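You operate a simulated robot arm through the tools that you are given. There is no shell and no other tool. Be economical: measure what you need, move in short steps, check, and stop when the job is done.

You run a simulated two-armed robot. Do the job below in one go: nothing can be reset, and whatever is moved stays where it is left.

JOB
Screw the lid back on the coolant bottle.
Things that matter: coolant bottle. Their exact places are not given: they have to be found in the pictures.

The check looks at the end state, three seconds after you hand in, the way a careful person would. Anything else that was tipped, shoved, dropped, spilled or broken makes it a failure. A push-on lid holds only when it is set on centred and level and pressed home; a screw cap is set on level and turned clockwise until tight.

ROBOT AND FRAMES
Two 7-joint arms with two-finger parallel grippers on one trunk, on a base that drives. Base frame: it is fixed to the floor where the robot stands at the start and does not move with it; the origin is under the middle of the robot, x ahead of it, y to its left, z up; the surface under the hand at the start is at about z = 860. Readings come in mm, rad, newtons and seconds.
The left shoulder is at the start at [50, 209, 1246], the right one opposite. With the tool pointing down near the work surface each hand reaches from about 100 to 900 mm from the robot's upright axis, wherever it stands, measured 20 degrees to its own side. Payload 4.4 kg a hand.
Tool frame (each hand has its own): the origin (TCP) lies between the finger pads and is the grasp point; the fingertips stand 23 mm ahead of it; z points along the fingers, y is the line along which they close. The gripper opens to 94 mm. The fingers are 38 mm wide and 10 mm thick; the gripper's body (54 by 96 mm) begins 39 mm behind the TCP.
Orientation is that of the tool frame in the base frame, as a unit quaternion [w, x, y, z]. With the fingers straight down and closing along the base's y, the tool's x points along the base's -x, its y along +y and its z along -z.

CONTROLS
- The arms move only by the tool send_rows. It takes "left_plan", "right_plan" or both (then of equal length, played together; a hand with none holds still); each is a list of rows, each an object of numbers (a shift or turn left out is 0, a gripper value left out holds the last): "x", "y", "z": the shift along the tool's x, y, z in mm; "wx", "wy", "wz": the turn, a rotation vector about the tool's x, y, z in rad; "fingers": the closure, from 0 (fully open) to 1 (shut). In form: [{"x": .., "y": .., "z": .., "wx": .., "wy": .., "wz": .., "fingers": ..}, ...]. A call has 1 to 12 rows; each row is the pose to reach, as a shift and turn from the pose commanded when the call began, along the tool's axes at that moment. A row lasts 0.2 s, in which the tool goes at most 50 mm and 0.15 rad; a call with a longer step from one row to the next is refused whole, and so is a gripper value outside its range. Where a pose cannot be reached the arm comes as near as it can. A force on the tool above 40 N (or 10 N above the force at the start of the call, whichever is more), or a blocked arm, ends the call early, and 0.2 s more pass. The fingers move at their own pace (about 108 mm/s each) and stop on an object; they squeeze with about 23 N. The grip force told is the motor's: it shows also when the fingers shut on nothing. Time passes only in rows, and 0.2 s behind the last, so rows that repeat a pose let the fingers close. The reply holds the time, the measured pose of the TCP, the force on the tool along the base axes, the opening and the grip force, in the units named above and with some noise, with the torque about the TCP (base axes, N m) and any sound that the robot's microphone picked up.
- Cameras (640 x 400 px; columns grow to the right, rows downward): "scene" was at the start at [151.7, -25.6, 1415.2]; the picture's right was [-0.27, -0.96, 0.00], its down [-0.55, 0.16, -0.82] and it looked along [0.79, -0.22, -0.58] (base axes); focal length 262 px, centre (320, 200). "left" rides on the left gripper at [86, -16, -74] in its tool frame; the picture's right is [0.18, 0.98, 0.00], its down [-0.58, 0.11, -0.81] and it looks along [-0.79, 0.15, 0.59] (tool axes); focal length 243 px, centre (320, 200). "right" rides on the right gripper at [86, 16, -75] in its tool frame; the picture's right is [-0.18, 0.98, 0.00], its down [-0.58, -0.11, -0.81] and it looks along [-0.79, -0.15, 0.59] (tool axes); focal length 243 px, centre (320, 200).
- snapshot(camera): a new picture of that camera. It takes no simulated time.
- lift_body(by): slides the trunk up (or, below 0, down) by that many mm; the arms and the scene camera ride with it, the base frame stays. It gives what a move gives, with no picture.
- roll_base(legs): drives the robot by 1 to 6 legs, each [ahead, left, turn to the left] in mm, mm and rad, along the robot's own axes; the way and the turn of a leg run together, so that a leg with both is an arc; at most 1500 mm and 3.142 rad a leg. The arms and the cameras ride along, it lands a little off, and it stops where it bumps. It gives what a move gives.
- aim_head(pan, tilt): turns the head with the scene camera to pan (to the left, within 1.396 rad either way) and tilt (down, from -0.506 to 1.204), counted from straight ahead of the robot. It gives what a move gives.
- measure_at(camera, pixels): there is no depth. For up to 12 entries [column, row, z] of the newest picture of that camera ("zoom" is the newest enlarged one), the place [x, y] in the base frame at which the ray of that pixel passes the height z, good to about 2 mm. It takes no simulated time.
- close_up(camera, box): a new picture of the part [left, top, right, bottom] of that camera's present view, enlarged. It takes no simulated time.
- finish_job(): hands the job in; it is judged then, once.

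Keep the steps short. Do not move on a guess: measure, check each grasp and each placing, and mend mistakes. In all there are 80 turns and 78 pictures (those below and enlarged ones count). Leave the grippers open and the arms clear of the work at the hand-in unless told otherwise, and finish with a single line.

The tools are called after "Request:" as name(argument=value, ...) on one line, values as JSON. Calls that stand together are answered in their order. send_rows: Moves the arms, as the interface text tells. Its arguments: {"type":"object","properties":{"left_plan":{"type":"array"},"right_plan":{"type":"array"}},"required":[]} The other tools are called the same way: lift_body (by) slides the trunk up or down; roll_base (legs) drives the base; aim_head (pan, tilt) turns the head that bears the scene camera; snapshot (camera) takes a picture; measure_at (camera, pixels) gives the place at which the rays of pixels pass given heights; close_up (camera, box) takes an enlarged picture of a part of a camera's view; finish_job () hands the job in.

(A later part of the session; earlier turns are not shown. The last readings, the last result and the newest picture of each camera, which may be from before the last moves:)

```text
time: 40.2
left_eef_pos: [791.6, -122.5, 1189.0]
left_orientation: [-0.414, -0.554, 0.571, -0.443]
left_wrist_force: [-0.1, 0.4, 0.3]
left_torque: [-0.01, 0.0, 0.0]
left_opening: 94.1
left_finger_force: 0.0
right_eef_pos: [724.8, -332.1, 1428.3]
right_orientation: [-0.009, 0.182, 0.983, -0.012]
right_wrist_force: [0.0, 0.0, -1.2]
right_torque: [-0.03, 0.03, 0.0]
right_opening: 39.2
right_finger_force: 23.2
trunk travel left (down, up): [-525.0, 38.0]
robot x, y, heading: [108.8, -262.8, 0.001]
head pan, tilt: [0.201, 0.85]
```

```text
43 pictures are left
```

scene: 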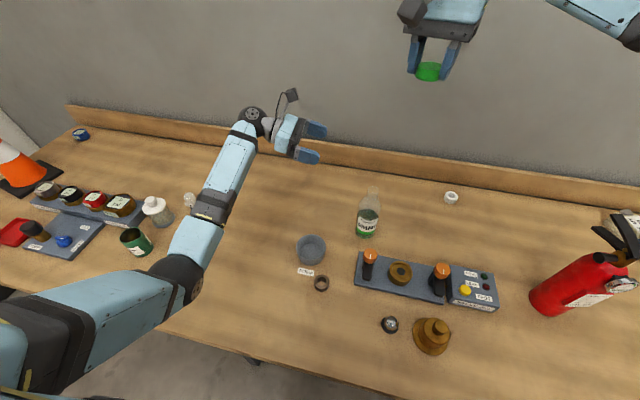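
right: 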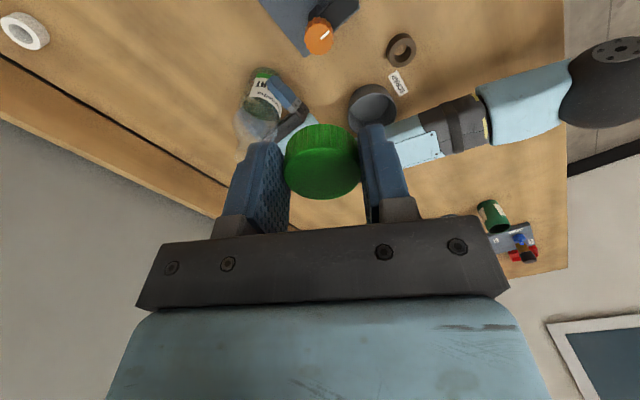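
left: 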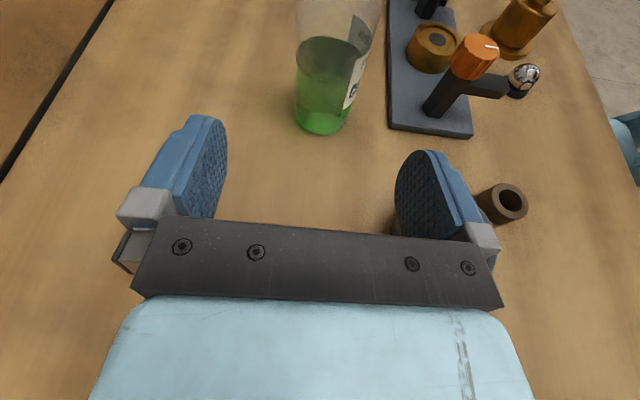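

Both elbows are clear. I'll lower the left hand to the standoff again, correcting its small twist on the way.

Request:
send_rows(left_plan=[{"x": -35, "y": 2, "z": 11, "wx": -0.018, "wy": 0.007, "wz": -0.044}, {"x": -70, "y": 4, "z": 22, "wx": -0.018, "wy": 0.007, "wz": -0.044}, {"x": -105, "y": 6, "z": 33, "wx": -0.018, "wy": 0.007, "wz": -0.044}, {"x": -140, "y": 8, "z": 44, "wx": -0.018, "wy": 0.007, "wz": -0.044}, {"x": -175, "y": 10, "z": 54, "wx": -0.018, "wy": 0.007, "wz": -0.044}, {"x": -205, "y": 11, "z": 64, "wx": -0.018, "wy": 0.007, "wz": -0.044}, {"x": -205, "y": 11, "z": 64, "wx": -0.018, "wy": 0.007, "wz": -0.044}])

Request:
snapshot(camera="scene")

Request:
snapshot(camera="left")

```text
time: 41.8
left_eef_pos: [793.1, -128.9, 974.3]
left_orientation: [-0.432, -0.56, 0.561, -0.431]
left_wrist_force: [0.2, -0.3, -0.1]
left_torque: [-0.02, -0.02, -0.02]
left_opening: 94.0
left_finger_force: 0.1
right_eef_pos: [724.6, -331.6, 1429.9]
right_orientation: [-0.01, 0.182, 0.983, -0.012]
right_wrist_force: [-0.7, -0.5, -0.3]
right_torque: [0.0, -0.03, 0.07]
right_opening: 39.4
right_finger_force: 23.4
trunk travel left (down, up): [-525.0, 38.0]
robot x, y, heading: [112.2, -263.0, 0.002]
head pan, tilt: [0.201, 0.85]
```

```text
42 pictures are left
```

scene: 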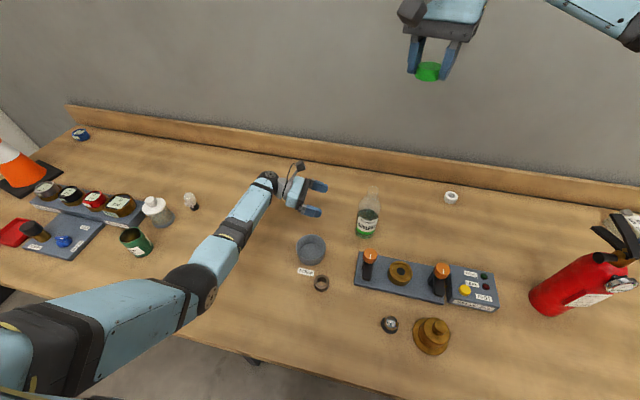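

```text
41 pictures are left
```

left: 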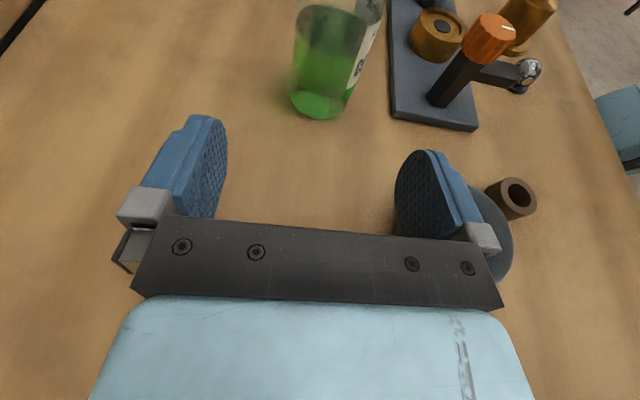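

I'll re-measure the bottle from the left camera.

Request:
measure_at(camera="left", pixels=[[291, 95, 860], [348, 103, 860], [322, 120, 860], [294, 50, 910], [358, 60, 910]])

Request:
close_up(camera="scene", box=[325, 175, 413, 245])

```text
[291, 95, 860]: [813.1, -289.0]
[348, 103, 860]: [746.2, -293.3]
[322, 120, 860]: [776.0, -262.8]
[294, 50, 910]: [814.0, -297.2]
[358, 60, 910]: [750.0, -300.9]
```

```text
5.71 times, centred on (369, 210) of scene
```

zoom: 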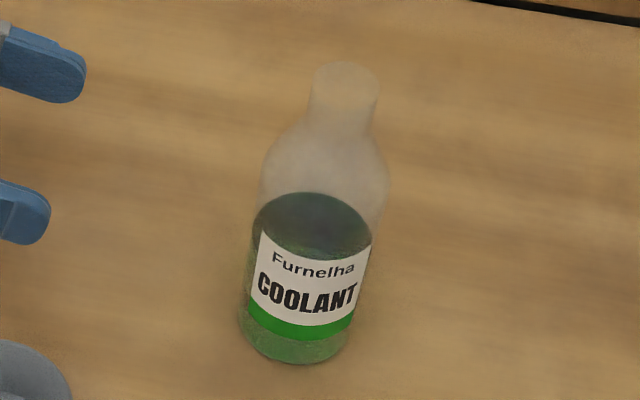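

The bottle is at (781,-296). I'll shift the left hand 12 mm, slide it around the bottle and close, stopping 10 mm short of centre so the palm stays off.

Request:
send_rows(left_plan=[{"x": -20, "y": 12, "z": 20}, {"x": -20, "y": 12, "z": 55}, {"x": -15, "y": 12, "z": 95}, {"x": -10, "y": 12, "z": 135}, {"x": -7, "y": 12, "z": 162}, {"x": -7, "y": 12, "z": 162}])

Request:
snapshot(camera="left")

Request:
snapshot(camera="scene")

```text
time: 43.2
left_eef_pos: [779.1, -285.1, 924.2]
left_orientation: [0.431, 0.561, -0.56, 0.431]
left_wrist_force: [0.5, 1.0, -0.1]
left_torque: [0.02, -0.01, 0.01]
left_opening: 93.9
left_finger_force: 0.0
right_eef_pos: [724.9, -331.8, 1428.2]
right_orientation: [-0.009, 0.182, 0.983, -0.013]
right_wrist_force: [0.8, -0.1, -0.6]
right_torque: [0.01, 0.01, -0.01]
right_opening: 39.1
right_finger_force: 22.8
trunk travel left (down, up): [-525.0, 38.0]
robot x, y, heading: [112.1, -256.4, 0.0]
head pan, tilt: [0.201, 0.85]
```

```text
39 pictures are left
```

left: 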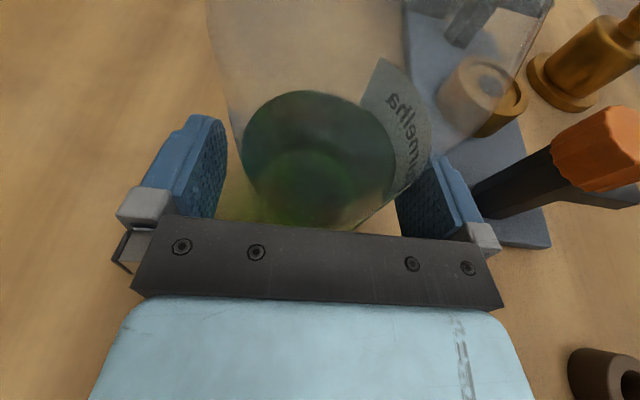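

```text
38 pictures are left
```

scene: 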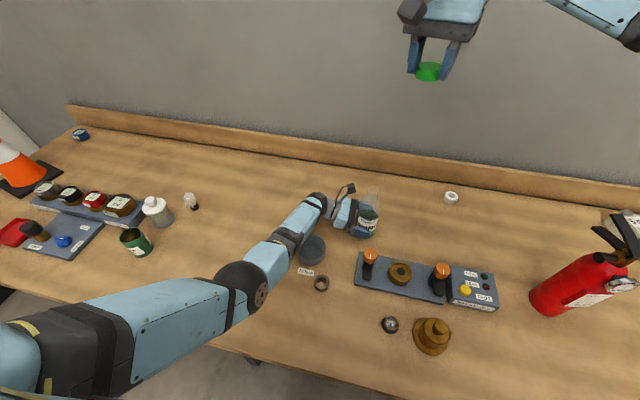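

Clear of contact. I'll close the left fingers on the bottle and enlarge the neck.

Request:
send_rows(left_plan=[{"fingers": 1}, {"fingers": 1}, {"fingers": 1}, {"fingers": 1}])

Request:
close_up(camera="scene", box=[337, 178, 409, 223])

```text
time: 44.2
left_eef_pos: [780.2, -284.0, 923.9]
left_orientation: [0.43, 0.561, -0.561, 0.431]
left_wrist_force: [0.3, -0.5, 1.9]
left_torque: [-0.06, -0.15, -0.01]
left_opening: 67.6
left_finger_force: 23.5
right_eef_pos: [724.7, -331.1, 1427.3]
right_orientation: [-0.01, 0.181, 0.983, -0.013]
right_wrist_force: [0.9, -0.4, 0.1]
right_torque: [0.04, -0.01, 0.03]
right_opening: 39.4
right_finger_force: 23.3
trunk travel left (down, up): [-525.0, 38.0]
robot x, y, heading: [112.9, -263.0, -0.001]
head pan, tilt: [0.201, 0.85]
```

```text
8.89 times, centred on (373, 200) of scene
```

zoom: 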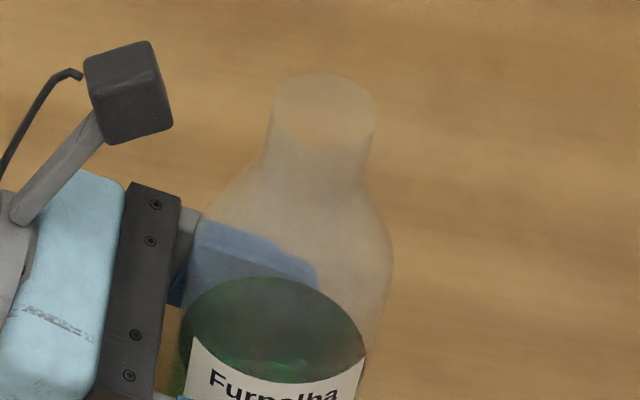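

Request:
measure_at(camera="zoom", pixels=[[325, 109, 1060], [325, 73, 1060], [322, 147, 1060], [273, 105, 1060], [378, 113, 1060], [325, 109, 1055], [325, 109, 1065]])

```text
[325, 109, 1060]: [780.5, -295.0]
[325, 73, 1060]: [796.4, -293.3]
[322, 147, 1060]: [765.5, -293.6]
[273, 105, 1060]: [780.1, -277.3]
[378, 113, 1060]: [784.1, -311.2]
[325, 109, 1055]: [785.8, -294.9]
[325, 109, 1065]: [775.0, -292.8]
```

The neck centre is (781,-294.5). I'll bring the right hand over it at z≈1150, levelled and untwisted.

Request:
send_rows(right_plan=[{"x": -6, "y": 8, "z": 38, "wx": -0.029, "wy": -0.013, "wz": -0.06}, {"x": -12, "y": 16, "z": 76, "wx": -0.029, "wy": -0.013, "wz": -0.12}, {"x": -18, "y": 24, "z": 114, "wx": -0.029, "wy": -0.013, "wz": -0.18}, {"x": -24, "y": 32, "z": 152, "wx": -0.029, "wy": -0.013, "wz": -0.24}, {"x": -30, "y": 40, "z": 190, "wx": -0.029, "wy": -0.013, "wz": -0.3}, {"x": -36, "y": 48, "z": 230, "wx": -0.029, "wy": -0.013, "wz": -0.364}, {"x": -39, "y": 54, "z": 270, "wx": -0.029, "wy": -0.013, "wz": -0.364}, {"x": -39, "y": 54, "z": 278, "wx": -0.029, "wy": -0.013, "wz": -0.364}, {"x": -39, "y": 54, "z": 278, "wx": -0.029, "wy": -0.013, "wz": -0.364}])

```text
time: 46.2
left_eef_pos: [778.0, -284.5, 924.2]
left_orientation: [-0.431, -0.561, 0.561, -0.43]
left_wrist_force: [0.4, -1.7, 0.4]
left_torque: [-0.09, -0.12, 0.01]
left_opening: 67.8
left_finger_force: 23.0
right_eef_pos: [776.4, -301.3, 1148.5]
right_orientation: [-0.002, 0.001, 1.0, 0.002]
right_wrist_force: [0.6, -1.3, -0.1]
right_torque: [0.01, -0.01, 0.0]
right_opening: 39.4
right_finger_force: 22.9
trunk travel left (down, up): [-525.0, 38.0]
robot x, y, heading: [109.3, -259.2, -0.001]
head pan, tilt: [0.201, 0.85]
```

Level and nearly over the neck. I'll centre it and pre-turn by -1.0 rad so there's room to screw clockwise.

Request:
send_rows(right_plan=[{"x": -4.5, "y": 6.5, "wz": -0.14}, {"x": -4.5, "y": 6.5, "wz": -0.28}, {"x": -4.5, "y": 6.5, "wz": -0.42}, {"x": -4.5, "y": 6.5, "wz": -0.56}, {"x": -4.5, "y": 6.5, "wz": -0.7}, {"x": -4.5, "y": 6.5, "wz": -0.84}, {"x": -4.5, "y": 6.5, "wz": -0.98}, {"x": -4.5, "y": 6.5, "wz": -1.0}, {"x": -4.5, "y": 6.5, "wz": -1.0}])

Request:
snapshot(camera="scene")

Request:
snapshot(camera="right")

```text
time: 48.2
left_eef_pos: [779.7, -284.1, 924.5]
left_orientation: [0.431, 0.561, -0.561, 0.431]
left_wrist_force: [1.1, 0.7, 2.2]
left_torque: [0.0, -0.23, 0.01]
left_opening: 67.6
left_finger_force: 23.5
right_eef_pos: [780.0, -296.0, 1147.8]
right_orientation: [-0.001, -0.439, 0.898, 0.003]
right_wrist_force: [0.2, 0.9, -0.4]
right_torque: [0.03, 0.0, -0.04]
right_opening: 39.3
right_finger_force: 23.1
right hand out of reach, approached as far as the arm can: row 7, 8, 9
trunk travel left (down, up): [-525.0, 38.0]
robot x, y, heading: [112.1, -260.0, 0.001]
head pan, tilt: [0.201, 0.85]
```

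```text
36 pictures are left
```

scene: 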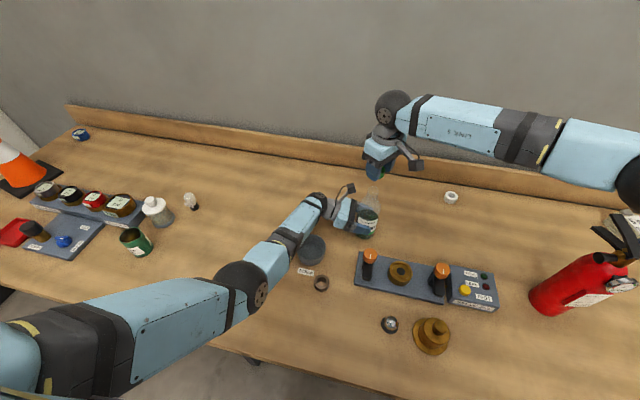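

```text
35 pictures are left
```

right: 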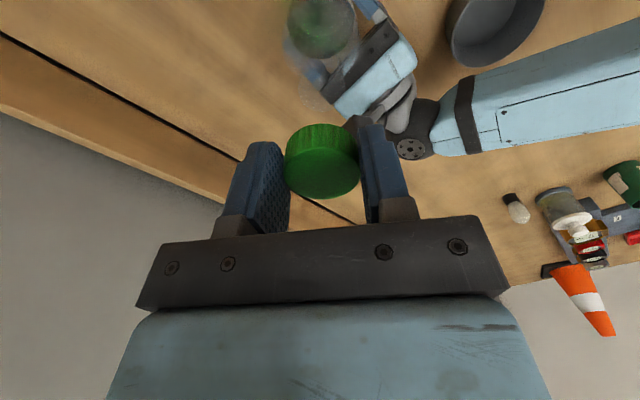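

The turn reached -0.91 rad, a wrist limit, and the position held. Next I'll lower until the cap is just above the neck and inspect it.

Request:
send_rows(right_plan=[{"x": -1, "z": 20}, {"x": -1, "z": 40}, {"x": -1, "z": 52}, {"x": -1, "z": 52}])

Request:
close_up(camera="scene", box=[333, 165, 413, 215])

Request:
close_up(camera="right", box=[240, 60, 400, 220])

```text
time: 49.2
left_eef_pos: [779.5, -284.9, 924.4]
left_orientation: [0.432, 0.56, -0.56, 0.431]
left_wrist_force: [-1.2, 0.8, 2.0]
left_torque: [0.02, -0.12, 0.01]
left_opening: 67.5
left_finger_force: 23.2
right_eef_pos: [777.3, -293.2, 1097.3]
right_orientation: [-0.001, -0.439, 0.898, 0.004]
right_wrist_force: [-0.3, -0.3, -0.2]
right_torque: [0.0, 0.02, -0.01]
right_opening: 39.3
right_finger_force: 22.3
trunk travel left (down, up): [-525.0, 38.0]
robot x, y, heading: [110.7, -261.0, 0.001]
head pan, tilt: [0.201, 0.85]
```

```text
8.00 times, centred on (373, 190) of scene
```

zoom: 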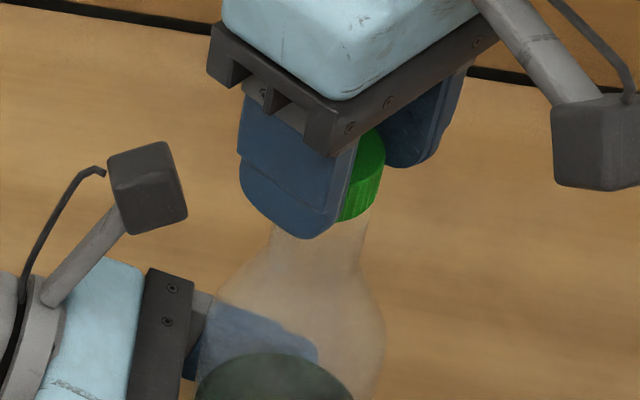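

```text
2.50 times, centred on (320, 140) of right
```

zoom: 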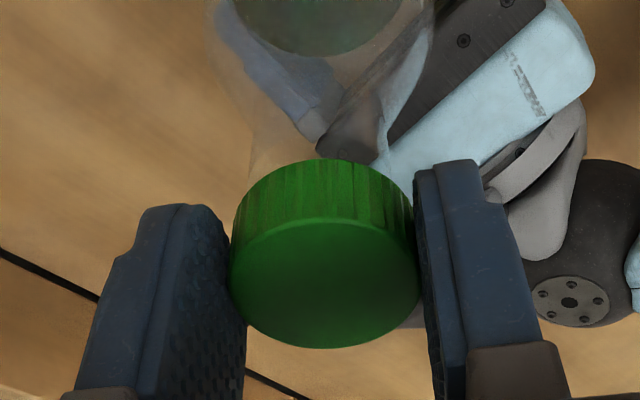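

Aligned, with the cap about 11 mm above the neck. I'll lower gently until it touches.

Request:
send_rows(right_plan=[{"x": -0.5, "y": -0.5, "z": 6}, {"x": -0.5, "y": -0.5, "z": 9}, {"x": -0.5, "y": -0.5, "z": 11}, {"x": -0.5, "y": -0.5, "z": 13}, {"x": -0.5, "y": -0.5, "z": 13}])

```text
time: 50.4
left_eef_pos: [779.4, -283.3, 925.5]
left_orientation: [0.431, 0.561, -0.56, 0.432]
left_wrist_force: [8.4, 0.7, -5.2]
left_torque: [0.3, -0.19, -0.02]
left_opening: 67.7
left_finger_force: 23.0
right_eef_pos: [777.6, -293.0, 1088.5]
right_orientation: [-0.001, -0.437, 0.899, 0.002]
right_wrist_force: [-1.7, -0.6, 21.0]
right_torque: [-0.14, 0.06, 0.0]
right_opening: 39.1
right_finger_force: 22.6
right hand out of reach, approached as far as the arm can: row 4, 5
trunk travel left (down, up): [-525.0, 38.0]
robot x, y, heading: [114.0, -257.4, -0.0]
head pan, tilt: [0.201, 0.85]
```

Contact at TCP z≈1088 with 21 N. I'll look closely at how the cap sits.

Request:
close_up(camera="scene", box=[349, 175, 397, 205])

Request:
snapshot(camera="left")

```text
13.33 times, centred on (373, 190) of scene
```

zoom: 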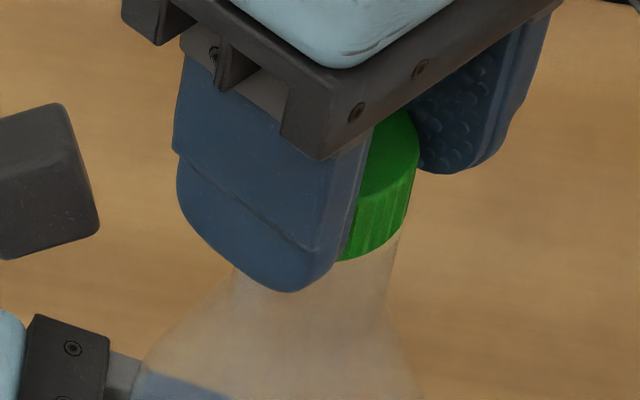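

```text
31 pictures are left
```

left: 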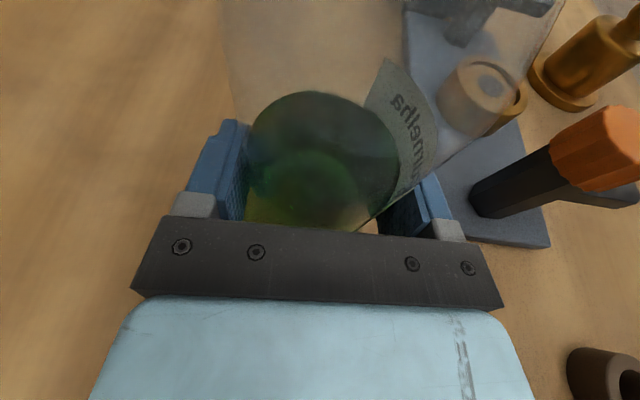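

The cap looks slightly left of the neck, and the torque also points to contact on the -y side. I'll measure the edges to work out the offset.

Request:
measure_at(camera="zoom", pixels=[[419, 155, 1082], [408, 210, 1063], [398, 240, 1055], [345, 260, 1063], [328, 204, 1060]])

```text
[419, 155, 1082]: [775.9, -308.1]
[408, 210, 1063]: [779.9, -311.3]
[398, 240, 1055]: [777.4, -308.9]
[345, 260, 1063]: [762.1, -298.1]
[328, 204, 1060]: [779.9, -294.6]
```

Both cues say the cap should go about 3.5 mm toward -y and 1 mm toward +x. I'll lift it 8 mm, shift, and touch down again.

Request:
send_rows(right_plan=[{"z": -8}, {"x": 2.1, "y": -2.9, "z": -8}, {"x": 2.1, "y": -2.9, "z": -8}])

Request:
close_up(camera="scene", box=[349, 175, 397, 205])

```text
time: 51.2
left_eef_pos: [779.1, -284.8, 924.2]
left_orientation: [0.431, 0.561, -0.56, 0.431]
left_wrist_force: [0.4, -1.4, -0.3]
left_torque: [-0.04, -0.08, -0.03]
left_opening: 68.0
left_finger_force: 23.0
right_eef_pos: [778.8, -293.0, 1095.7]
right_orientation: [-0.002, -0.438, 0.899, 0.004]
right_wrist_force: [-0.2, 0.8, -0.2]
right_torque: [0.0, 0.04, -0.01]
right_opening: 39.0
right_finger_force: 23.6
right hand out of reach, approached as far as the arm can: row 2, 3
trunk travel left (down, up): [-525.0, 38.0]
robot x, y, heading: [110.0, -260.4, -0.003]
head pan, tilt: [0.201, 0.85]
```

```text
13.33 times, centred on (373, 190) of scene
```

zoom: 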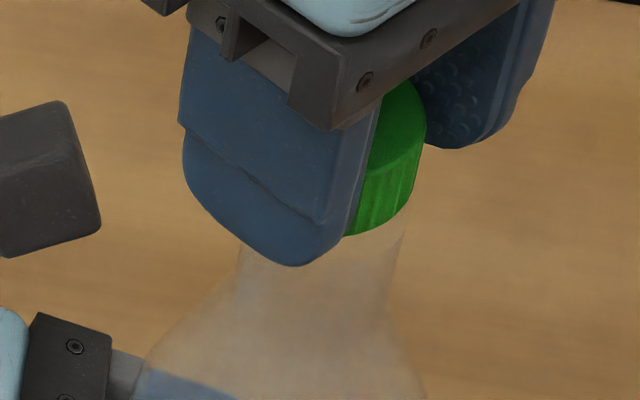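

The hand is at the wrist's turn limit, so the shift was blocked. I'll turn back 0.2 rad and shift again.

Request:
send_rows(right_plan=[{"wz": 0.1}, {"x": 2.1, "y": -2.9, "wz": 0.2}, {"x": 2.1, "y": -2.9, "wz": 0.2}, {"x": 2.1, "y": -2.9, "wz": 0.2}])

Request:
close_up(camera="scene", box=[349, 175, 397, 205])

```text
time: 52.2
left_eef_pos: [779.7, -284.3, 924.1]
left_orientation: [0.431, 0.561, -0.56, 0.432]
left_wrist_force: [0.0, -0.8, 0.5]
left_torque: [-0.09, -0.14, -0.02]
left_opening: 67.6
left_finger_force: 22.4
right_eef_pos: [780.6, -296.1, 1096.4]
right_orientation: [-0.002, -0.347, 0.938, 0.003]
right_wrist_force: [-0.3, 1.0, 0.2]
right_torque: [0.01, -0.01, 0.03]
right_opening: 39.2
right_finger_force: 22.9
trunk travel left (down, up): [-525.0, 38.0]
robot x, y, heading: [111.7, -262.0, -0.005]
head pan, tilt: [0.201, 0.85]
```

```text
13.33 times, centred on (373, 190) of scene
```

zoom: 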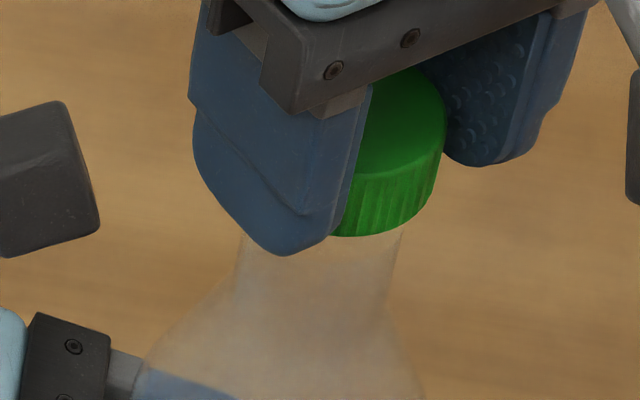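

Request:
measure_at(camera="zoom", pixels=[[447, 120, 1090], [436, 185, 1070], [403, 232, 1060], [390, 300, 1045], [240, 240, 1055], [375, 236, 1070], [236, 290, 1045], [355, 235, 1070]])

```text
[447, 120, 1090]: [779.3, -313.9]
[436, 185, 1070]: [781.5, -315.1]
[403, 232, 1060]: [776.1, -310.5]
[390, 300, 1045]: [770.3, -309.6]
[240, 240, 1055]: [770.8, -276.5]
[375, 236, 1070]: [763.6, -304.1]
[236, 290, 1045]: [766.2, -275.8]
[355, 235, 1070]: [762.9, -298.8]
```

The cap is now about 2 mm too far toward -y. I'll bring it back 2 mm and lower in small steps.

Request:
send_rows(right_plan=[{"x": -0.5, "y": 2.1}, {"x": -0.5, "y": 2.1, "z": 5}, {"x": -0.5, "y": 2.1, "z": 8}, {"x": -0.5, "y": 2.1, "z": 10}, {"x": -0.5, "y": 2.1, "z": 12}, {"x": -0.5, "y": 2.1, "z": 12}])

```text
time: 53.6
left_eef_pos: [778.7, -283.4, 924.9]
left_orientation: [0.43, 0.561, -0.56, 0.432]
left_wrist_force: [9.2, 1.2, -6.0]
left_torque: [0.35, -0.23, -0.12]
left_opening: 67.6
left_finger_force: 23.3
right_eef_pos: [778.6, -295.1, 1085.3]
right_orientation: [0.0, -0.348, 0.938, 0.003]
right_wrist_force: [-2.3, -1.0, 24.4]
right_torque: [0.16, 0.28, 0.01]
right_opening: 38.8
right_finger_force: 23.1
trunk travel left (down, up): [-525.0, 38.0]
robot x, y, heading: [114.2, -260.8, -0.001]
head pan, tilt: [0.201, 0.85]
```

Contact again, but the torque puts it on the (-x,+y) side, so I overshot slightly. I'll lift a little, move 1.2 mm toward -x and 1 mm toward +y, and press again.

Request:
send_rows(right_plan=[{"z": -4}, {"x": 0.3, "y": 1.5, "z": -4}, {"x": 0.3, "y": 1.5, "z": -1}, {"x": 0.3, "y": 1.5, "z": 0}, {"x": 0.3, "y": 1.5, "z": 0}])

Request:
close_up(camera="scene", box=[349, 175, 397, 205])

```text
time: 54.8
left_eef_pos: [779.0, -283.6, 924.0]
left_orientation: [-0.431, -0.561, 0.561, -0.431]
left_wrist_force: [1.5, 5.7, -2.3]
left_torque: [-0.57, -0.31, -0.03]
left_opening: 67.5
left_finger_force: 23.0
right_eef_pos: [777.6, -293.7, 1084.3]
right_orientation: [-0.001, -0.347, 0.938, 0.003]
right_wrist_force: [0.9, -6.7, 16.7]
right_torque: [-0.29, 0.11, 0.04]
right_opening: 39.1
right_finger_force: 23.0
trunk travel left (down, up): [-525.0, 38.0]
robot x, y, heading: [116.1, -262.4, 0.003]
head pan, tilt: [0.201, 0.85]
```

```text
13.33 times, centred on (373, 190) of scene
```

zoom: 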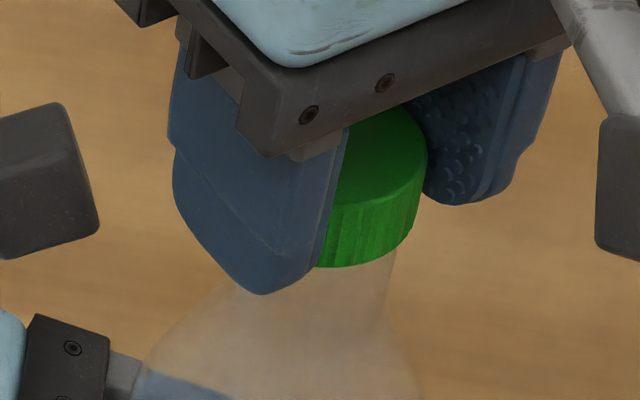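

There's a sideways force of -6.7 N in y, which suggests the neck is now inside the cap. I'll ease 0.8 mm toward -y and read the forces.

Request:
send_rows(right_plan=[{"x": 0.5, "y": -0.6}, {"x": 0.5, "y": -0.6}, {"x": 0.5, "y": -0.6, "z": 1}, {"x": 0.5, "y": -0.6, "z": 1}])

```text
time: 55.8
left_eef_pos: [779.2, -283.6, 925.0]
left_orientation: [-0.432, -0.56, 0.561, -0.43]
left_wrist_force: [-2.1, 3.4, -3.4]
left_torque: [0.02, -0.85, -0.12]
left_opening: 67.5
left_finger_force: 23.1
right_eef_pos: [777.5, -294.8, 1082.6]
right_orientation: [0.0, -0.347, 0.938, 0.002]
right_wrist_force: [4.9, -4.3, 19.4]
right_torque: [-0.14, 0.12, 0.04]
right_opening: 39.0
right_finger_force: 23.0
trunk travel left (down, up): [-525.0, 38.0]
robot x, y, heading: [111.9, -261.9, -0.003]
head pan, tilt: [0.201, 0.85]
```

The cap has dropped to z≈1082.6, over the neck. I'll ease the sideways load and start turning clockwise 0.8 rad with light pressure.

Request:
send_rows(right_plan=[{"x": -0.3, "y": -0.6}, {"x": -0.3, "y": -0.6, "wz": 0.1}, {"x": -0.3, "y": -0.6, "wz": 0.2}, {"x": -0.3, "y": -0.6, "wz": 0.3}, {"x": -0.3, "y": -0.6, "wz": 0.4}, {"x": -0.3, "y": -0.6, "wz": 0.5}, {"x": -0.3, "y": -0.6, "wz": 0.6}, {"x": -0.3, "y": -0.6, "wz": 0.7}, {"x": -0.3, "y": -0.6, "wz": 0.8}, {"x": -0.3, "y": -0.6, "wz": 0.8}])

Request:
close_up(camera="scene", box=[341, 170, 405, 210])

```text
time: 58.0
left_eef_pos: [779.6, -284.9, 925.3]
left_orientation: [-0.431, -0.56, 0.561, -0.431]
left_wrist_force: [12.0, -5.6, 2.2]
left_torque: [0.5, 0.81, 0.09]
left_opening: 67.9
left_finger_force: 23.2
right_eef_pos: [779.1, -294.4, 1080.7]
right_orientation: [-0.003, 0.047, 0.999, 0.002]
right_wrist_force: [-9.2, 5.2, 2.5]
right_torque: [0.11, 0.17, 0.05]
right_opening: 39.2
right_finger_force: 23.0
trunk travel left (down, up): [-525.0, 38.0]
robot x, y, heading: [109.0, -262.0, 0.001]
head pan, tilt: [0.201, 0.85]
```

```text
10.00 times, centred on (373, 190) of scene
```

zoom: 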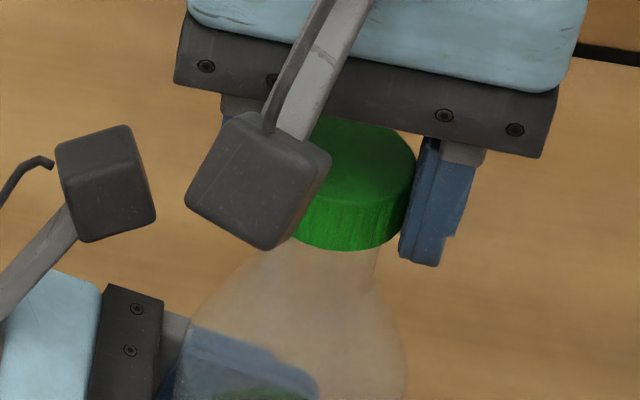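

The cap is threading down: z is now 1080.7 and the vertical force has dropped. I'll relieve the sideways load and keep turning.

Request:
send_rows(right_plan=[{"x": 0.7, "y": 0.3, "z": 0.3, "wz": 0.05}, {"x": 0.7, "y": 0.3, "z": 0.6, "wz": 0.15}, {"x": 0.7, "y": 0.3, "z": 0.8, "wz": 0.25}, {"x": 0.7, "y": 0.3, "z": 1.0, "wz": 0.35}, {"x": 0.7, "y": 0.3, "z": 1.2, "wz": 0.45}, {"x": 0.7, "y": 0.3, "z": 1.4, "wz": 0.55}, {"x": 0.7, "y": 0.3, "z": 1.6, "wz": 0.65}, {"x": 0.7, "y": 0.3, "z": 1.8, "wz": 0.75}, {"x": 0.7, "y": 0.3, "z": 2.0, "wz": 0.85}, {"x": 0.7, "y": 0.3, "z": 2.2, "wz": 0.95}, {"x": 0.7, "y": 0.3, "z": 2.4, "wz": 1.05}, {"x": 0.7, "y": 0.3, "z": 2.4, "wz": 1.05}])

```text
time: 60.6
left_eef_pos: [779.1, -283.7, 925.8]
left_orientation: [0.431, 0.561, -0.56, 0.431]
left_wrist_force: [1.3, -4.8, 5.2]
left_torque: [0.01, 0.45, -0.04]
left_opening: 67.8
left_finger_force: 23.3
right_eef_pos: [778.3, -294.1, 1080.8]
right_orientation: [-0.004, 0.541, 0.841, 0.001]
right_wrist_force: [-2.8, 3.4, 0.0]
right_torque: [0.06, 0.04, 0.04]
right_opening: 39.0
right_finger_force: 22.8
trunk travel left (down, up): [-525.0, 38.0]
robot x, y, heading: [113.1, -261.1, -0.003]
head pan, tilt: [0.201, 0.85]
```

Running freely with little force. I'll turn another 1.1 rad.

Request:
send_rows(right_plan=[{"z": 0.2, "wz": 0.1}, {"z": 0.4, "wz": 0.2}, {"z": 0.6, "wz": 0.3}, {"z": 0.8, "wz": 0.4}, {"z": 1.0, "wz": 0.5}, {"z": 1.2, "wz": 0.6}, {"z": 1.4, "wz": 0.7}, {"z": 1.6, "wz": 0.8}, {"z": 1.8, "wz": 0.9}, {"z": 2.0, "wz": 1.0}, {"z": 2.2, "wz": 1.1}, {"z": 2.2, "wz": 1.1}])

Request:
close_up(camera="scene", box=[341, 170, 405, 210])

```text
time: 63.2
left_eef_pos: [778.9, -284.7, 923.0]
left_orientation: [-0.431, -0.561, 0.561, -0.43]
left_wrist_force: [-11.1, 2.6, 0.1]
left_torque: [-0.57, -1.17, -0.23]
left_opening: 68.4
left_finger_force: 22.7
right_eef_pos: [776.9, -294.9, 1078.9]
right_orientation: [-0.002, 0.901, 0.434, -0.001]
right_wrist_force: [11.5, -4.3, 2.0]
right_torque: [-0.07, -0.19, 0.09]
right_opening: 39.1
right_finger_force: 23.1
trunk travel left (down, up): [-525.0, 38.0]
robot x, y, heading: [109.4, -263.5, 0.001]
head pan, tilt: [0.201, 0.85]
```

```text
10.00 times, centred on (373, 190) of scene
```

zoom: 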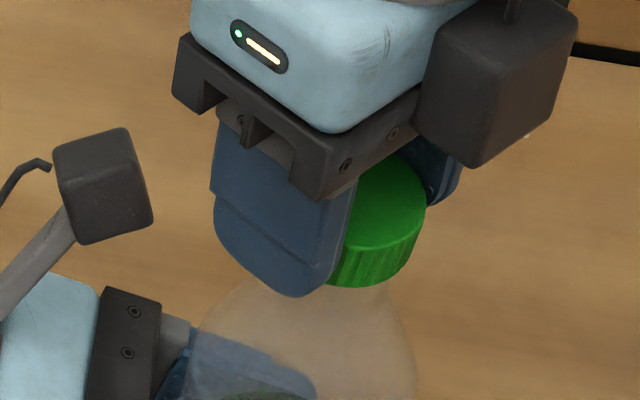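

Total turn is 3.15 rad, and the side force is growing from a small grip offset. I'll release the cap, re-centre, and turn the open hand back for a second bite.

Request:
send_rows(right_plan=[{"fingers": 0.3}, {"fingers": 0.3}, {"x": 0.3, "y": 0.9, "wz": -0.14}, {"x": 0.3, "y": 0.9, "wz": -0.28}, {"x": 0.3, "y": 0.9, "wz": -0.42}, {"x": 0.3, "y": 0.9, "wz": -0.56}, {"x": 0.3, "y": 0.9, "wz": -0.7}, {"x": 0.3, "y": 0.9, "wz": -0.84}, {"x": 0.3, "y": 0.9, "wz": -0.98}, {"x": 0.3, "y": 0.9, "wz": -1.12}, {"x": 0.3, "y": 0.9, "wz": -1.26}, {"x": 0.3, "y": 0.9, "wz": -1.4}])

Request:
send_rows(right_plan=[{"wz": -0.14}, {"wz": -0.28}, {"wz": -0.42}, {"wz": -0.56}, {"wz": -0.7}, {"wz": -0.84}, {"wz": -0.98}, {"wz": -1.12}, {"wz": -1.26}, {"wz": -1.4}, {"wz": -1.48}, {"wz": -1.48}])

Request:
close_up(camera="scene", box=[341, 170, 405, 210])

Request:
close_up(camera="right", box=[200, 60, 440, 210])

```text
time: 65.8
left_eef_pos: [779.5, -283.6, 924.0]
left_orientation: [-0.431, -0.56, 0.561, -0.431]
left_wrist_force: [1.6, 1.2, 1.9]
left_torque: [-0.16, -0.08, 0.03]
left_opening: 67.3
left_finger_force: 22.6
right_eef_pos: [779.7, -294.9, 1077.1]
right_orientation: [-0.003, 0.407, 0.913, 0.001]
right_wrist_force: [-0.4, 0.3, 0.6]
right_torque: [-0.02, 0.0, 0.01]
right_opening: 65.9
right_finger_force: 0.1
trunk travel left (down, up): [-525.0, 38.0]
robot x, y, heading: [113.5, -258.7, -0.001]
head pan, tilt: [0.201, 0.85]
```

```text
time: 68.4
left_eef_pos: [779.9, -285.7, 924.1]
left_orientation: [0.431, 0.561, -0.56, 0.431]
left_wrist_force: [0.7, 0.5, 0.4]
left_torque: [-0.12, -0.07, 0.01]
left_opening: 67.4
left_finger_force: 23.1
right_eef_pos: [778.1, -293.4, 1077.2]
right_orientation: [-0.003, -0.315, 0.949, 0.003]
right_wrist_force: [0.4, -0.5, -0.5]
right_torque: [0.01, 0.0, 0.0]
right_opening: 65.6
right_finger_force: 0.1
trunk travel left (down, up): [-525.0, 38.0]
robot x, y, heading: [112.0, -262.4, -0.002]
head pan, tilt: [0.201, 0.85]
```

```text
10.00 times, centred on (373, 190) of scene
```

zoom: 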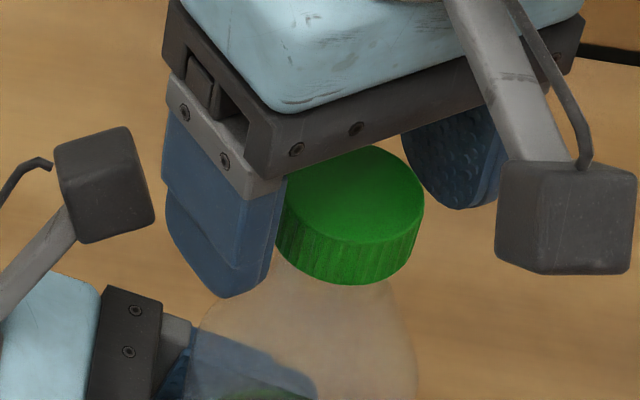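

```text
2.67 times, centred on (320, 135) of right
```

zoom: 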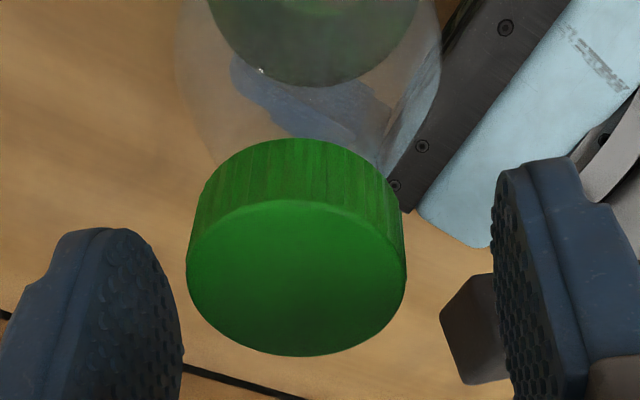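

The cap is on and level but off-centre in the open hand. I'll measure it before regripping.

Request:
measure_at(camera="zoom", pixels=[[187, 270, 1072], [407, 270, 1072], [297, 356, 1072], [297, 200, 1072]])

Request:
snapshot(camera="right")

```text
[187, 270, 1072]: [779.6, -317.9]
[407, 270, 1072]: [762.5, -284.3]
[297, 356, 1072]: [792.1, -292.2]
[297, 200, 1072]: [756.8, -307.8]
```

```text
23 pictures are left
```

right: 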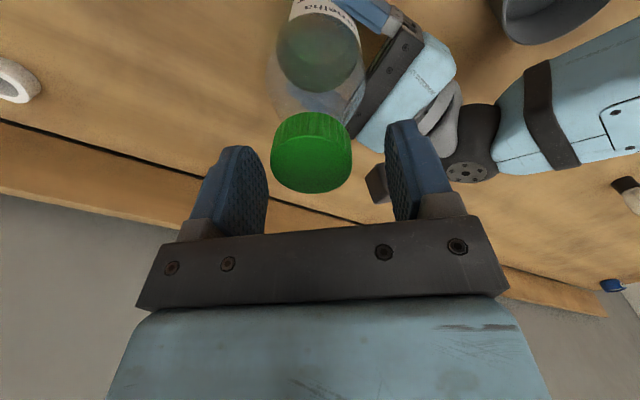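

Both views put the cap 3–4 mm toward the tool's -y side. I'll shift the hand 3.5 mm that way, close, and read the forces.

Request:
send_rows(right_plan=[{"y": -3.5}, {"y": -3.5}, {"y": -3.5, "fingers": 1}, {"y": -3.5, "fingers": 1}, {"y": -3.5, "fingers": 1}, {"y": -3.5, "fingers": 1}])

```text
time: 69.8
left_eef_pos: [779.5, -285.3, 924.2]
left_orientation: [0.432, 0.561, -0.56, 0.431]
left_wrist_force: [-0.4, 2.0, 0.3]
left_torque: [-0.35, -0.14, -0.05]
left_opening: 67.2
left_finger_force: 22.9
right_eef_pos: [781.1, -297.3, 1077.3]
right_orientation: [-0.002, -0.314, 0.95, 0.003]
right_wrist_force: [0.5, -0.9, 0.1]
right_torque: [0.08, 0.07, 0.01]
right_opening: 39.1
right_finger_force: 22.7
trunk travel left (down, up): [-525.0, 38.0]
robot x, y, heading: [110.0, -257.8, -0.002]
head pan, tilt: [0.201, 0.85]
```

The regrip is clean, with almost no side load. I'll keep turning clockwise.

Request:
send_rows(right_plan=[{"z": 0.1, "wz": 0.1}, {"z": 0.2, "wz": 0.2}, {"z": 0.3, "wz": 0.3}, {"z": 0.4, "wz": 0.4}, {"z": 0.5, "wz": 0.5}, {"z": 0.6, "wz": 0.6}, {"z": 0.7, "wz": 0.7}, {"z": 0.8, "wz": 0.8}, {"z": 0.9, "wz": 0.9}, {"z": 1.0, "wz": 1.0}, {"z": 1.1, "wz": 1.1}, {"z": 1.2, "wz": 1.2}])

```text
time: 72.4
left_eef_pos: [779.8, -284.5, 924.3]
left_orientation: [-0.432, -0.56, 0.56, -0.43]
left_wrist_force: [-3.8, 5.1, 0.6]
left_torque: [-0.58, -0.49, -0.02]
left_opening: 67.5
left_finger_force: 22.9
right_eef_pos: [781.8, -299.0, 1076.7]
right_orientation: [-0.004, 0.277, 0.961, 0.002]
right_wrist_force: [4.2, -4.8, -1.4]
right_torque: [-0.05, -0.07, 0.01]
right_opening: 39.0
right_finger_force: 23.2
trunk travel left (down, up): [-525.0, 38.0]
robot x, y, heading: [112.9, -261.2, 0.004]
head pan, tilt: [0.201, 0.85]
```

Turning freely, torque about 0.01 N m. I'll relieve the small side load and carry on.

Request:
send_rows(right_plan=[{"x": -0.5, "z": 0.1, "wz": 0.1}, {"x": -0.5, "z": 0.2, "wz": 0.2}, {"x": -0.5, "z": 0.3, "wz": 0.3}, {"x": -0.5, "z": 0.4, "wz": 0.4}, {"x": -0.5, "z": 0.5, "wz": 0.5}, {"x": -0.5, "z": 0.6, "wz": 0.6}, {"x": -0.5, "z": 0.7, "wz": 0.7}, {"x": -0.5, "z": 0.8, "wz": 0.8}, {"x": -0.5, "z": 0.9, "wz": 0.9}, {"x": -0.5, "z": 1.0, "wz": 1.0}, {"x": -0.5, "z": 1.1, "wz": 1.1}, {"x": -0.5, "z": 1.2, "wz": 1.2}])

Request:
close_up(camera="scene", box=[341, 170, 405, 210])

```text
time: 75.0
left_eef_pos: [779.4, -284.4, 924.8]
left_orientation: [0.431, 0.561, -0.56, 0.43]
left_wrist_force: [10.5, -0.5, -2.2]
left_torque: [0.25, 1.3, 0.14]
left_opening: 67.7
left_finger_force: 23.2
right_eef_pos: [781.0, -297.5, 1075.7]
right_orientation: [-0.004, 0.772, 0.636, -0.001]
right_wrist_force: [-9.9, 1.7, 3.0]
right_torque: [0.01, 0.31, 0.02]
right_opening: 39.3
right_finger_force: 22.6
trunk travel left (down, up): [-525.0, 38.0]
robot x, y, heading: [109.5, -257.3, 0.004]
head pan, tilt: [0.201, 0.85]
```

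```text
10.00 times, centred on (373, 190) of scene
```

zoom: 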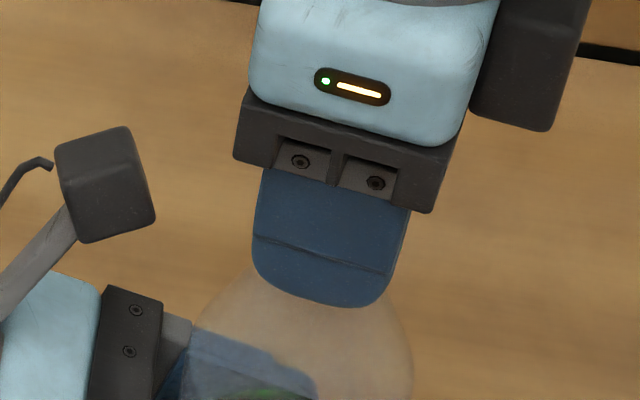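

5.55 rad in total and still threading. I'll shift 0.8 mm to relieve the load and turn 0.5 rad more before the next regrip.

Request:
send_rows(right_plan=[{"y": -0.8, "z": 0.1, "wz": 0.1}, {"y": -0.8, "z": 0.2, "wz": 0.2}, {"y": -0.8, "z": 0.3, "wz": 0.3}, {"y": -0.8, "z": 0.4, "wz": 0.4}, {"y": -0.8, "z": 0.5, "wz": 0.5}, {"y": -0.8, "z": 0.5, "wz": 0.5}])

```text
time: 76.4
left_eef_pos: [779.8, -284.3, 924.2]
left_orientation: [0.431, 0.561, -0.56, 0.431]
left_wrist_force: [9.8, -3.8, -0.9]
left_torque: [0.5, 1.05, 0.08]
left_opening: 67.7
left_finger_force: 22.9
right_eef_pos: [781.0, -297.2, 1075.3]
right_orientation: [-0.004, 0.905, 0.426, -0.001]
right_wrist_force: [-9.8, 4.4, 2.5]
right_torque: [0.11, 0.26, 0.03]
right_opening: 38.6
right_finger_force: 23.1
trunk travel left (down, up): [-525.0, 38.0]
robot x, y, heading: [111.6, -262.2, 0.0]
head pan, tilt: [0.201, 0.85]
```

6.05 rad in total. I'll release and turn the open hand back for a third bite.

Request:
send_rows(right_plan=[{"fingers": 0.3}, {"fingers": 0.3}, {"wz": -0.14}, {"wz": -0.28}, {"wz": -0.42}, {"wz": -0.56}, {"wz": -0.7}, {"wz": -0.84}, {"wz": -0.98}, {"wz": -1.12}, {"wz": -1.26}, {"wz": -1.4}])

Request:
send_rows(right_plan=[{"wz": -0.14}, {"wz": -0.28}, {"wz": -0.42}, {"wz": -0.56}, {"wz": -0.7}, {"wz": -0.84}, {"wz": -0.98}, {"wz": -1.12}, {"wz": -1.26}, {"wz": -1.4}, {"wz": -1.5}, {"wz": -1.5}])

Request:
close_up(camera="scene", box=[341, 170, 405, 210])

Request:
snapshot(camera="right")

```text
time: 79.0
left_eef_pos: [779.8, -284.1, 924.9]
left_orientation: [0.431, 0.561, -0.561, 0.43]
left_wrist_force: [0.0, -0.1, 0.2]
left_torque: [-0.11, 0.0, -0.04]
left_opening: 67.2
left_finger_force: 23.2
right_eef_pos: [780.8, -297.8, 1072.3]
right_orientation: [-0.004, 0.415, 0.91, 0.001]
right_wrist_force: [0.1, -0.3, 0.7]
right_torque: [0.0, 0.04, 0.02]
right_opening: 65.6
right_finger_force: 0.1
trunk travel left (down, up): [-525.0, 38.0]
robot x, y, heading: [110.8, -257.3, -0.001]
head pan, tilt: [0.201, 0.85]
```

```text
time: 81.6
left_eef_pos: [778.9, -284.8, 924.9]
left_orientation: [-0.432, -0.56, 0.561, -0.43]
left_wrist_force: [0.9, 0.6, -0.7]
left_torque: [-0.05, -0.04, 0.01]
left_opening: 67.5
left_finger_force: 22.8
right_eef_pos: [780.6, -296.8, 1073.3]
right_orientation: [-0.001, -0.315, 0.949, 0.003]
right_wrist_force: [-0.2, -0.6, -0.1]
right_torque: [-0.03, 0.01, 0.02]
right_opening: 65.7
right_finger_force: 0.0
trunk travel left (down, up): [-525.0, 38.0]
robot x, y, heading: [112.2, -261.9, 0.0]
head pan, tilt: [0.201, 0.85]
```

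```text
10.00 times, centred on (373, 190) of scene
```

zoom: 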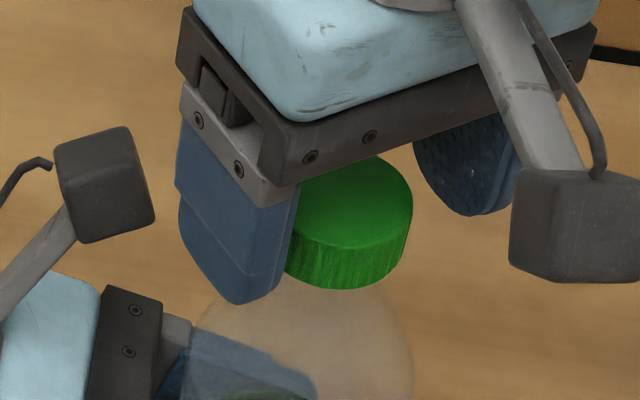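

```text
20 pictures are left
```

right: 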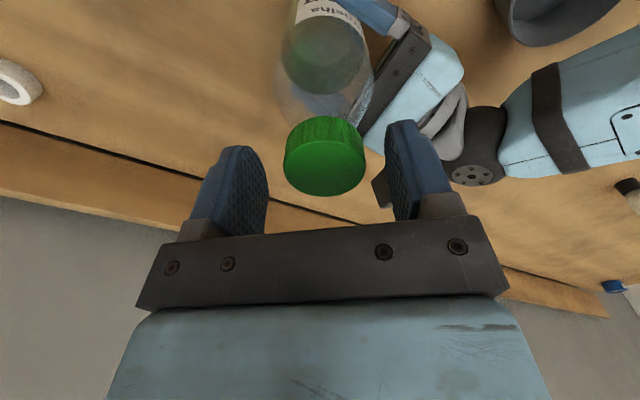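

The cap is centred between the pads and a bit lower than before. I'll close and turn on.

Request:
send_rows(right_plan=[{"fingers": 1}, {"fingers": 1}, {"fingers": 1}, {"wz": 0.12, "z": 0.1}, {"wz": 0.26, "z": 0.2}, {"wz": 0.4, "z": 0.3}, {"wz": 0.54, "z": 0.4}, {"wz": 0.68, "z": 0.5}, {"wz": 0.82, "z": 0.6}, {"wz": 0.96, "z": 0.7}, {"wz": 1.1, "z": 0.8}, {"wz": 1.2, "z": 0.9}])

```text
time: 84.2
left_eef_pos: [779.2, -283.5, 925.5]
left_orientation: [-0.432, -0.56, 0.561, -0.431]
left_wrist_force: [9.7, -2.6, 3.1]
left_torque: [0.16, 0.61, 0.19]
left_opening: 67.8
left_finger_force: 23.0
right_eef_pos: [781.1, -296.6, 1073.3]
right_orientation: [-0.004, 0.278, 0.961, 0.002]
right_wrist_force: [-7.4, 2.2, 0.5]
right_torque: [0.22, 0.24, 0.0]
right_opening: 39.6
right_finger_force: 23.2
trunk travel left (down, up): [-525.0, 38.0]
robot x, y, heading: [108.8, -260.2, -0.0]
head pan, tilt: [0.201, 0.85]
```

No tightening yet. On with another 1.3 rad.

Request:
send_rows(right_plan=[{"x": 0.6, "z": 0.1, "wz": 0.1}, {"x": 0.6, "z": 0.2, "wz": 0.2}, {"x": 0.6, "z": 0.3, "wz": 0.32}, {"x": 0.6, "z": 0.4, "wz": 0.44}, {"x": 0.6, "z": 0.5, "wz": 0.56}, {"x": 0.6, "z": 0.6, "wz": 0.68}, {"x": 0.6, "z": 0.7, "wz": 0.8}, {"x": 0.6, "z": 0.8, "wz": 0.92}, {"x": 0.6, "z": 0.9, "wz": 1.04}, {"x": 0.6, "z": 1.0, "wz": 1.16}, {"x": 0.6, "z": 1.0, "wz": 1.28}, {"x": 0.6, "z": 1.0, "wz": 1.28}])

```text
time: 86.8
left_eef_pos: [778.1, -285.4, 925.4]
left_orientation: [0.431, 0.561, -0.56, 0.431]
left_wrist_force: [8.5, -4.1, -0.8]
left_torque: [0.6, 0.96, -0.38]
left_opening: 66.4
left_finger_force: 22.8
right_eef_pos: [780.4, -295.9, 1072.4]
right_orientation: [-0.004, 0.796, 0.606, 0.0]
right_wrist_force: [-8.6, 6.0, 7.2]
right_torque: [0.21, 0.22, 0.48]
right_opening: 38.5
right_finger_force: 22.8
trunk travel left (down, up): [-525.0, 38.0]
robot x, y, heading: [105.8, -257.9, -0.001]
head pan, tilt: [0.201, 0.85]
```

Torque has jumped to 0.48 N m, so the cap is tightening. I'll add another 0.3 rad to make sure.

Request:
send_rows(right_plan=[{"x": 0.4, "y": -0.6, "wz": 0.06}, {"x": 0.4, "y": -0.6, "wz": 0.12}, {"x": 0.4, "y": -0.6, "wz": 0.18}, {"x": 0.4, "y": -0.6, "wz": 0.24}, {"x": 0.4, "y": -0.6, "wz": 0.3}, {"x": 0.4, "y": -0.6, "wz": 0.3}])

Request:
close_up(camera="scene", box=[341, 170, 405, 210])

```text
time: 88.2
left_eef_pos: [779.4, -283.8, 925.3]
left_orientation: [0.431, 0.561, -0.56, 0.431]
left_wrist_force: [11.9, 1.0, -0.3]
left_torque: [0.31, 1.35, -0.19]
left_opening: 66.8
left_finger_force: 22.9
right_eef_pos: [780.6, -296.3, 1072.0]
right_orientation: [-0.004, 0.877, 0.48, -0.001]
right_wrist_force: [-12.3, 1.5, 2.3]
right_torque: [0.07, 0.37, 0.39]
right_opening: 39.6
right_finger_force: 22.5
trunk travel left (down, up): [-525.0, 38.0]
robot x, y, heading: [112.4, -265.1, 0.001]
head pan, tilt: [0.201, 0.85]
```

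```text
10.00 times, centred on (373, 190) of scene
```

zoom: 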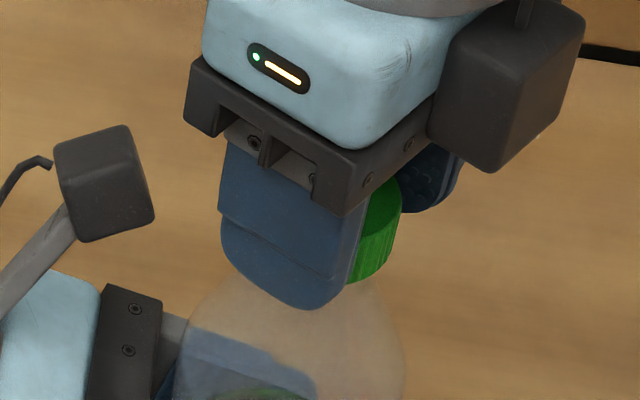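

Torque is holding around 0.4 N m, so the grip is probably slipping on a tight cap. To confirm, I'll release, turn back 1.0 rad, regrip and test.

Request:
send_rows(right_plan=[{"fingers": 0.3}, {"fingers": 0.3}, {"wz": -0.14}, {"wz": -0.28}, {"wz": -0.42}, {"wz": -0.56}, {"wz": -0.7}, {"wz": -0.84}, {"wz": -0.98}, {"wz": -1.12}, {"wz": -1.2}, {"wz": -1.2}])

Request:
close_up(camera="scene", box=[325, 175, 413, 245])

Request:
snapshot(camera="right")

```text
time: 90.8
left_eef_pos: [779.1, -285.2, 924.4]
left_orientation: [0.431, 0.561, -0.56, 0.431]
left_wrist_force: [1.1, -0.1, 0.3]
left_torque: [-0.01, -0.03, -0.02]
left_opening: 66.7
left_finger_force: 22.9
right_eef_pos: [779.7, -297.5, 1072.4]
right_orientation: [-0.003, 0.453, 0.891, 0.0]
right_wrist_force: [-1.0, -0.4, 0.1]
right_torque: [0.01, -0.01, -0.01]
right_opening: 65.8
right_finger_force: 0.0
trunk travel left (down, up): [-525.0, 38.0]
robot x, y, heading: [110.4, -259.9, 0.0]
head pan, tilt: [0.201, 0.85]
```

```text
5.71 times, centred on (369, 210) of scene
```

zoom: 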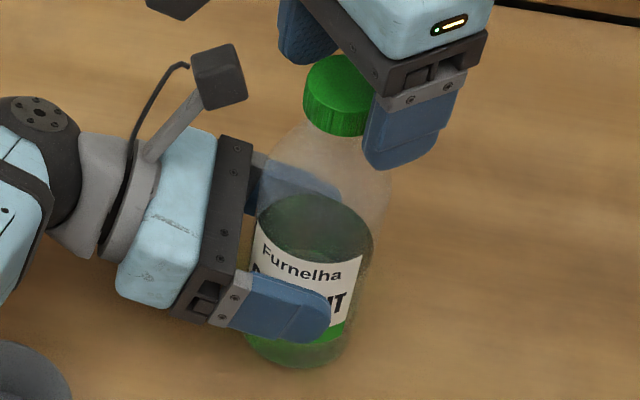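

```text
17 pictures are left
```

right: 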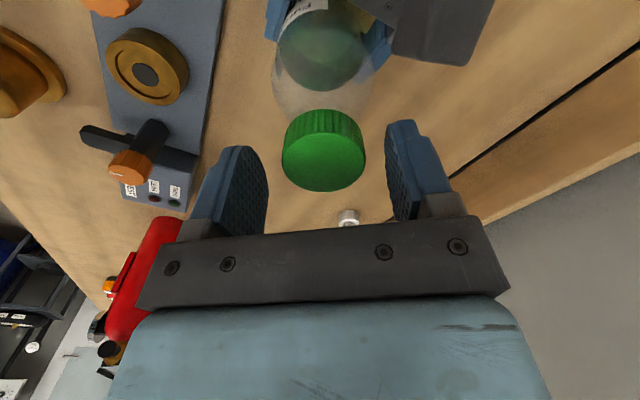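

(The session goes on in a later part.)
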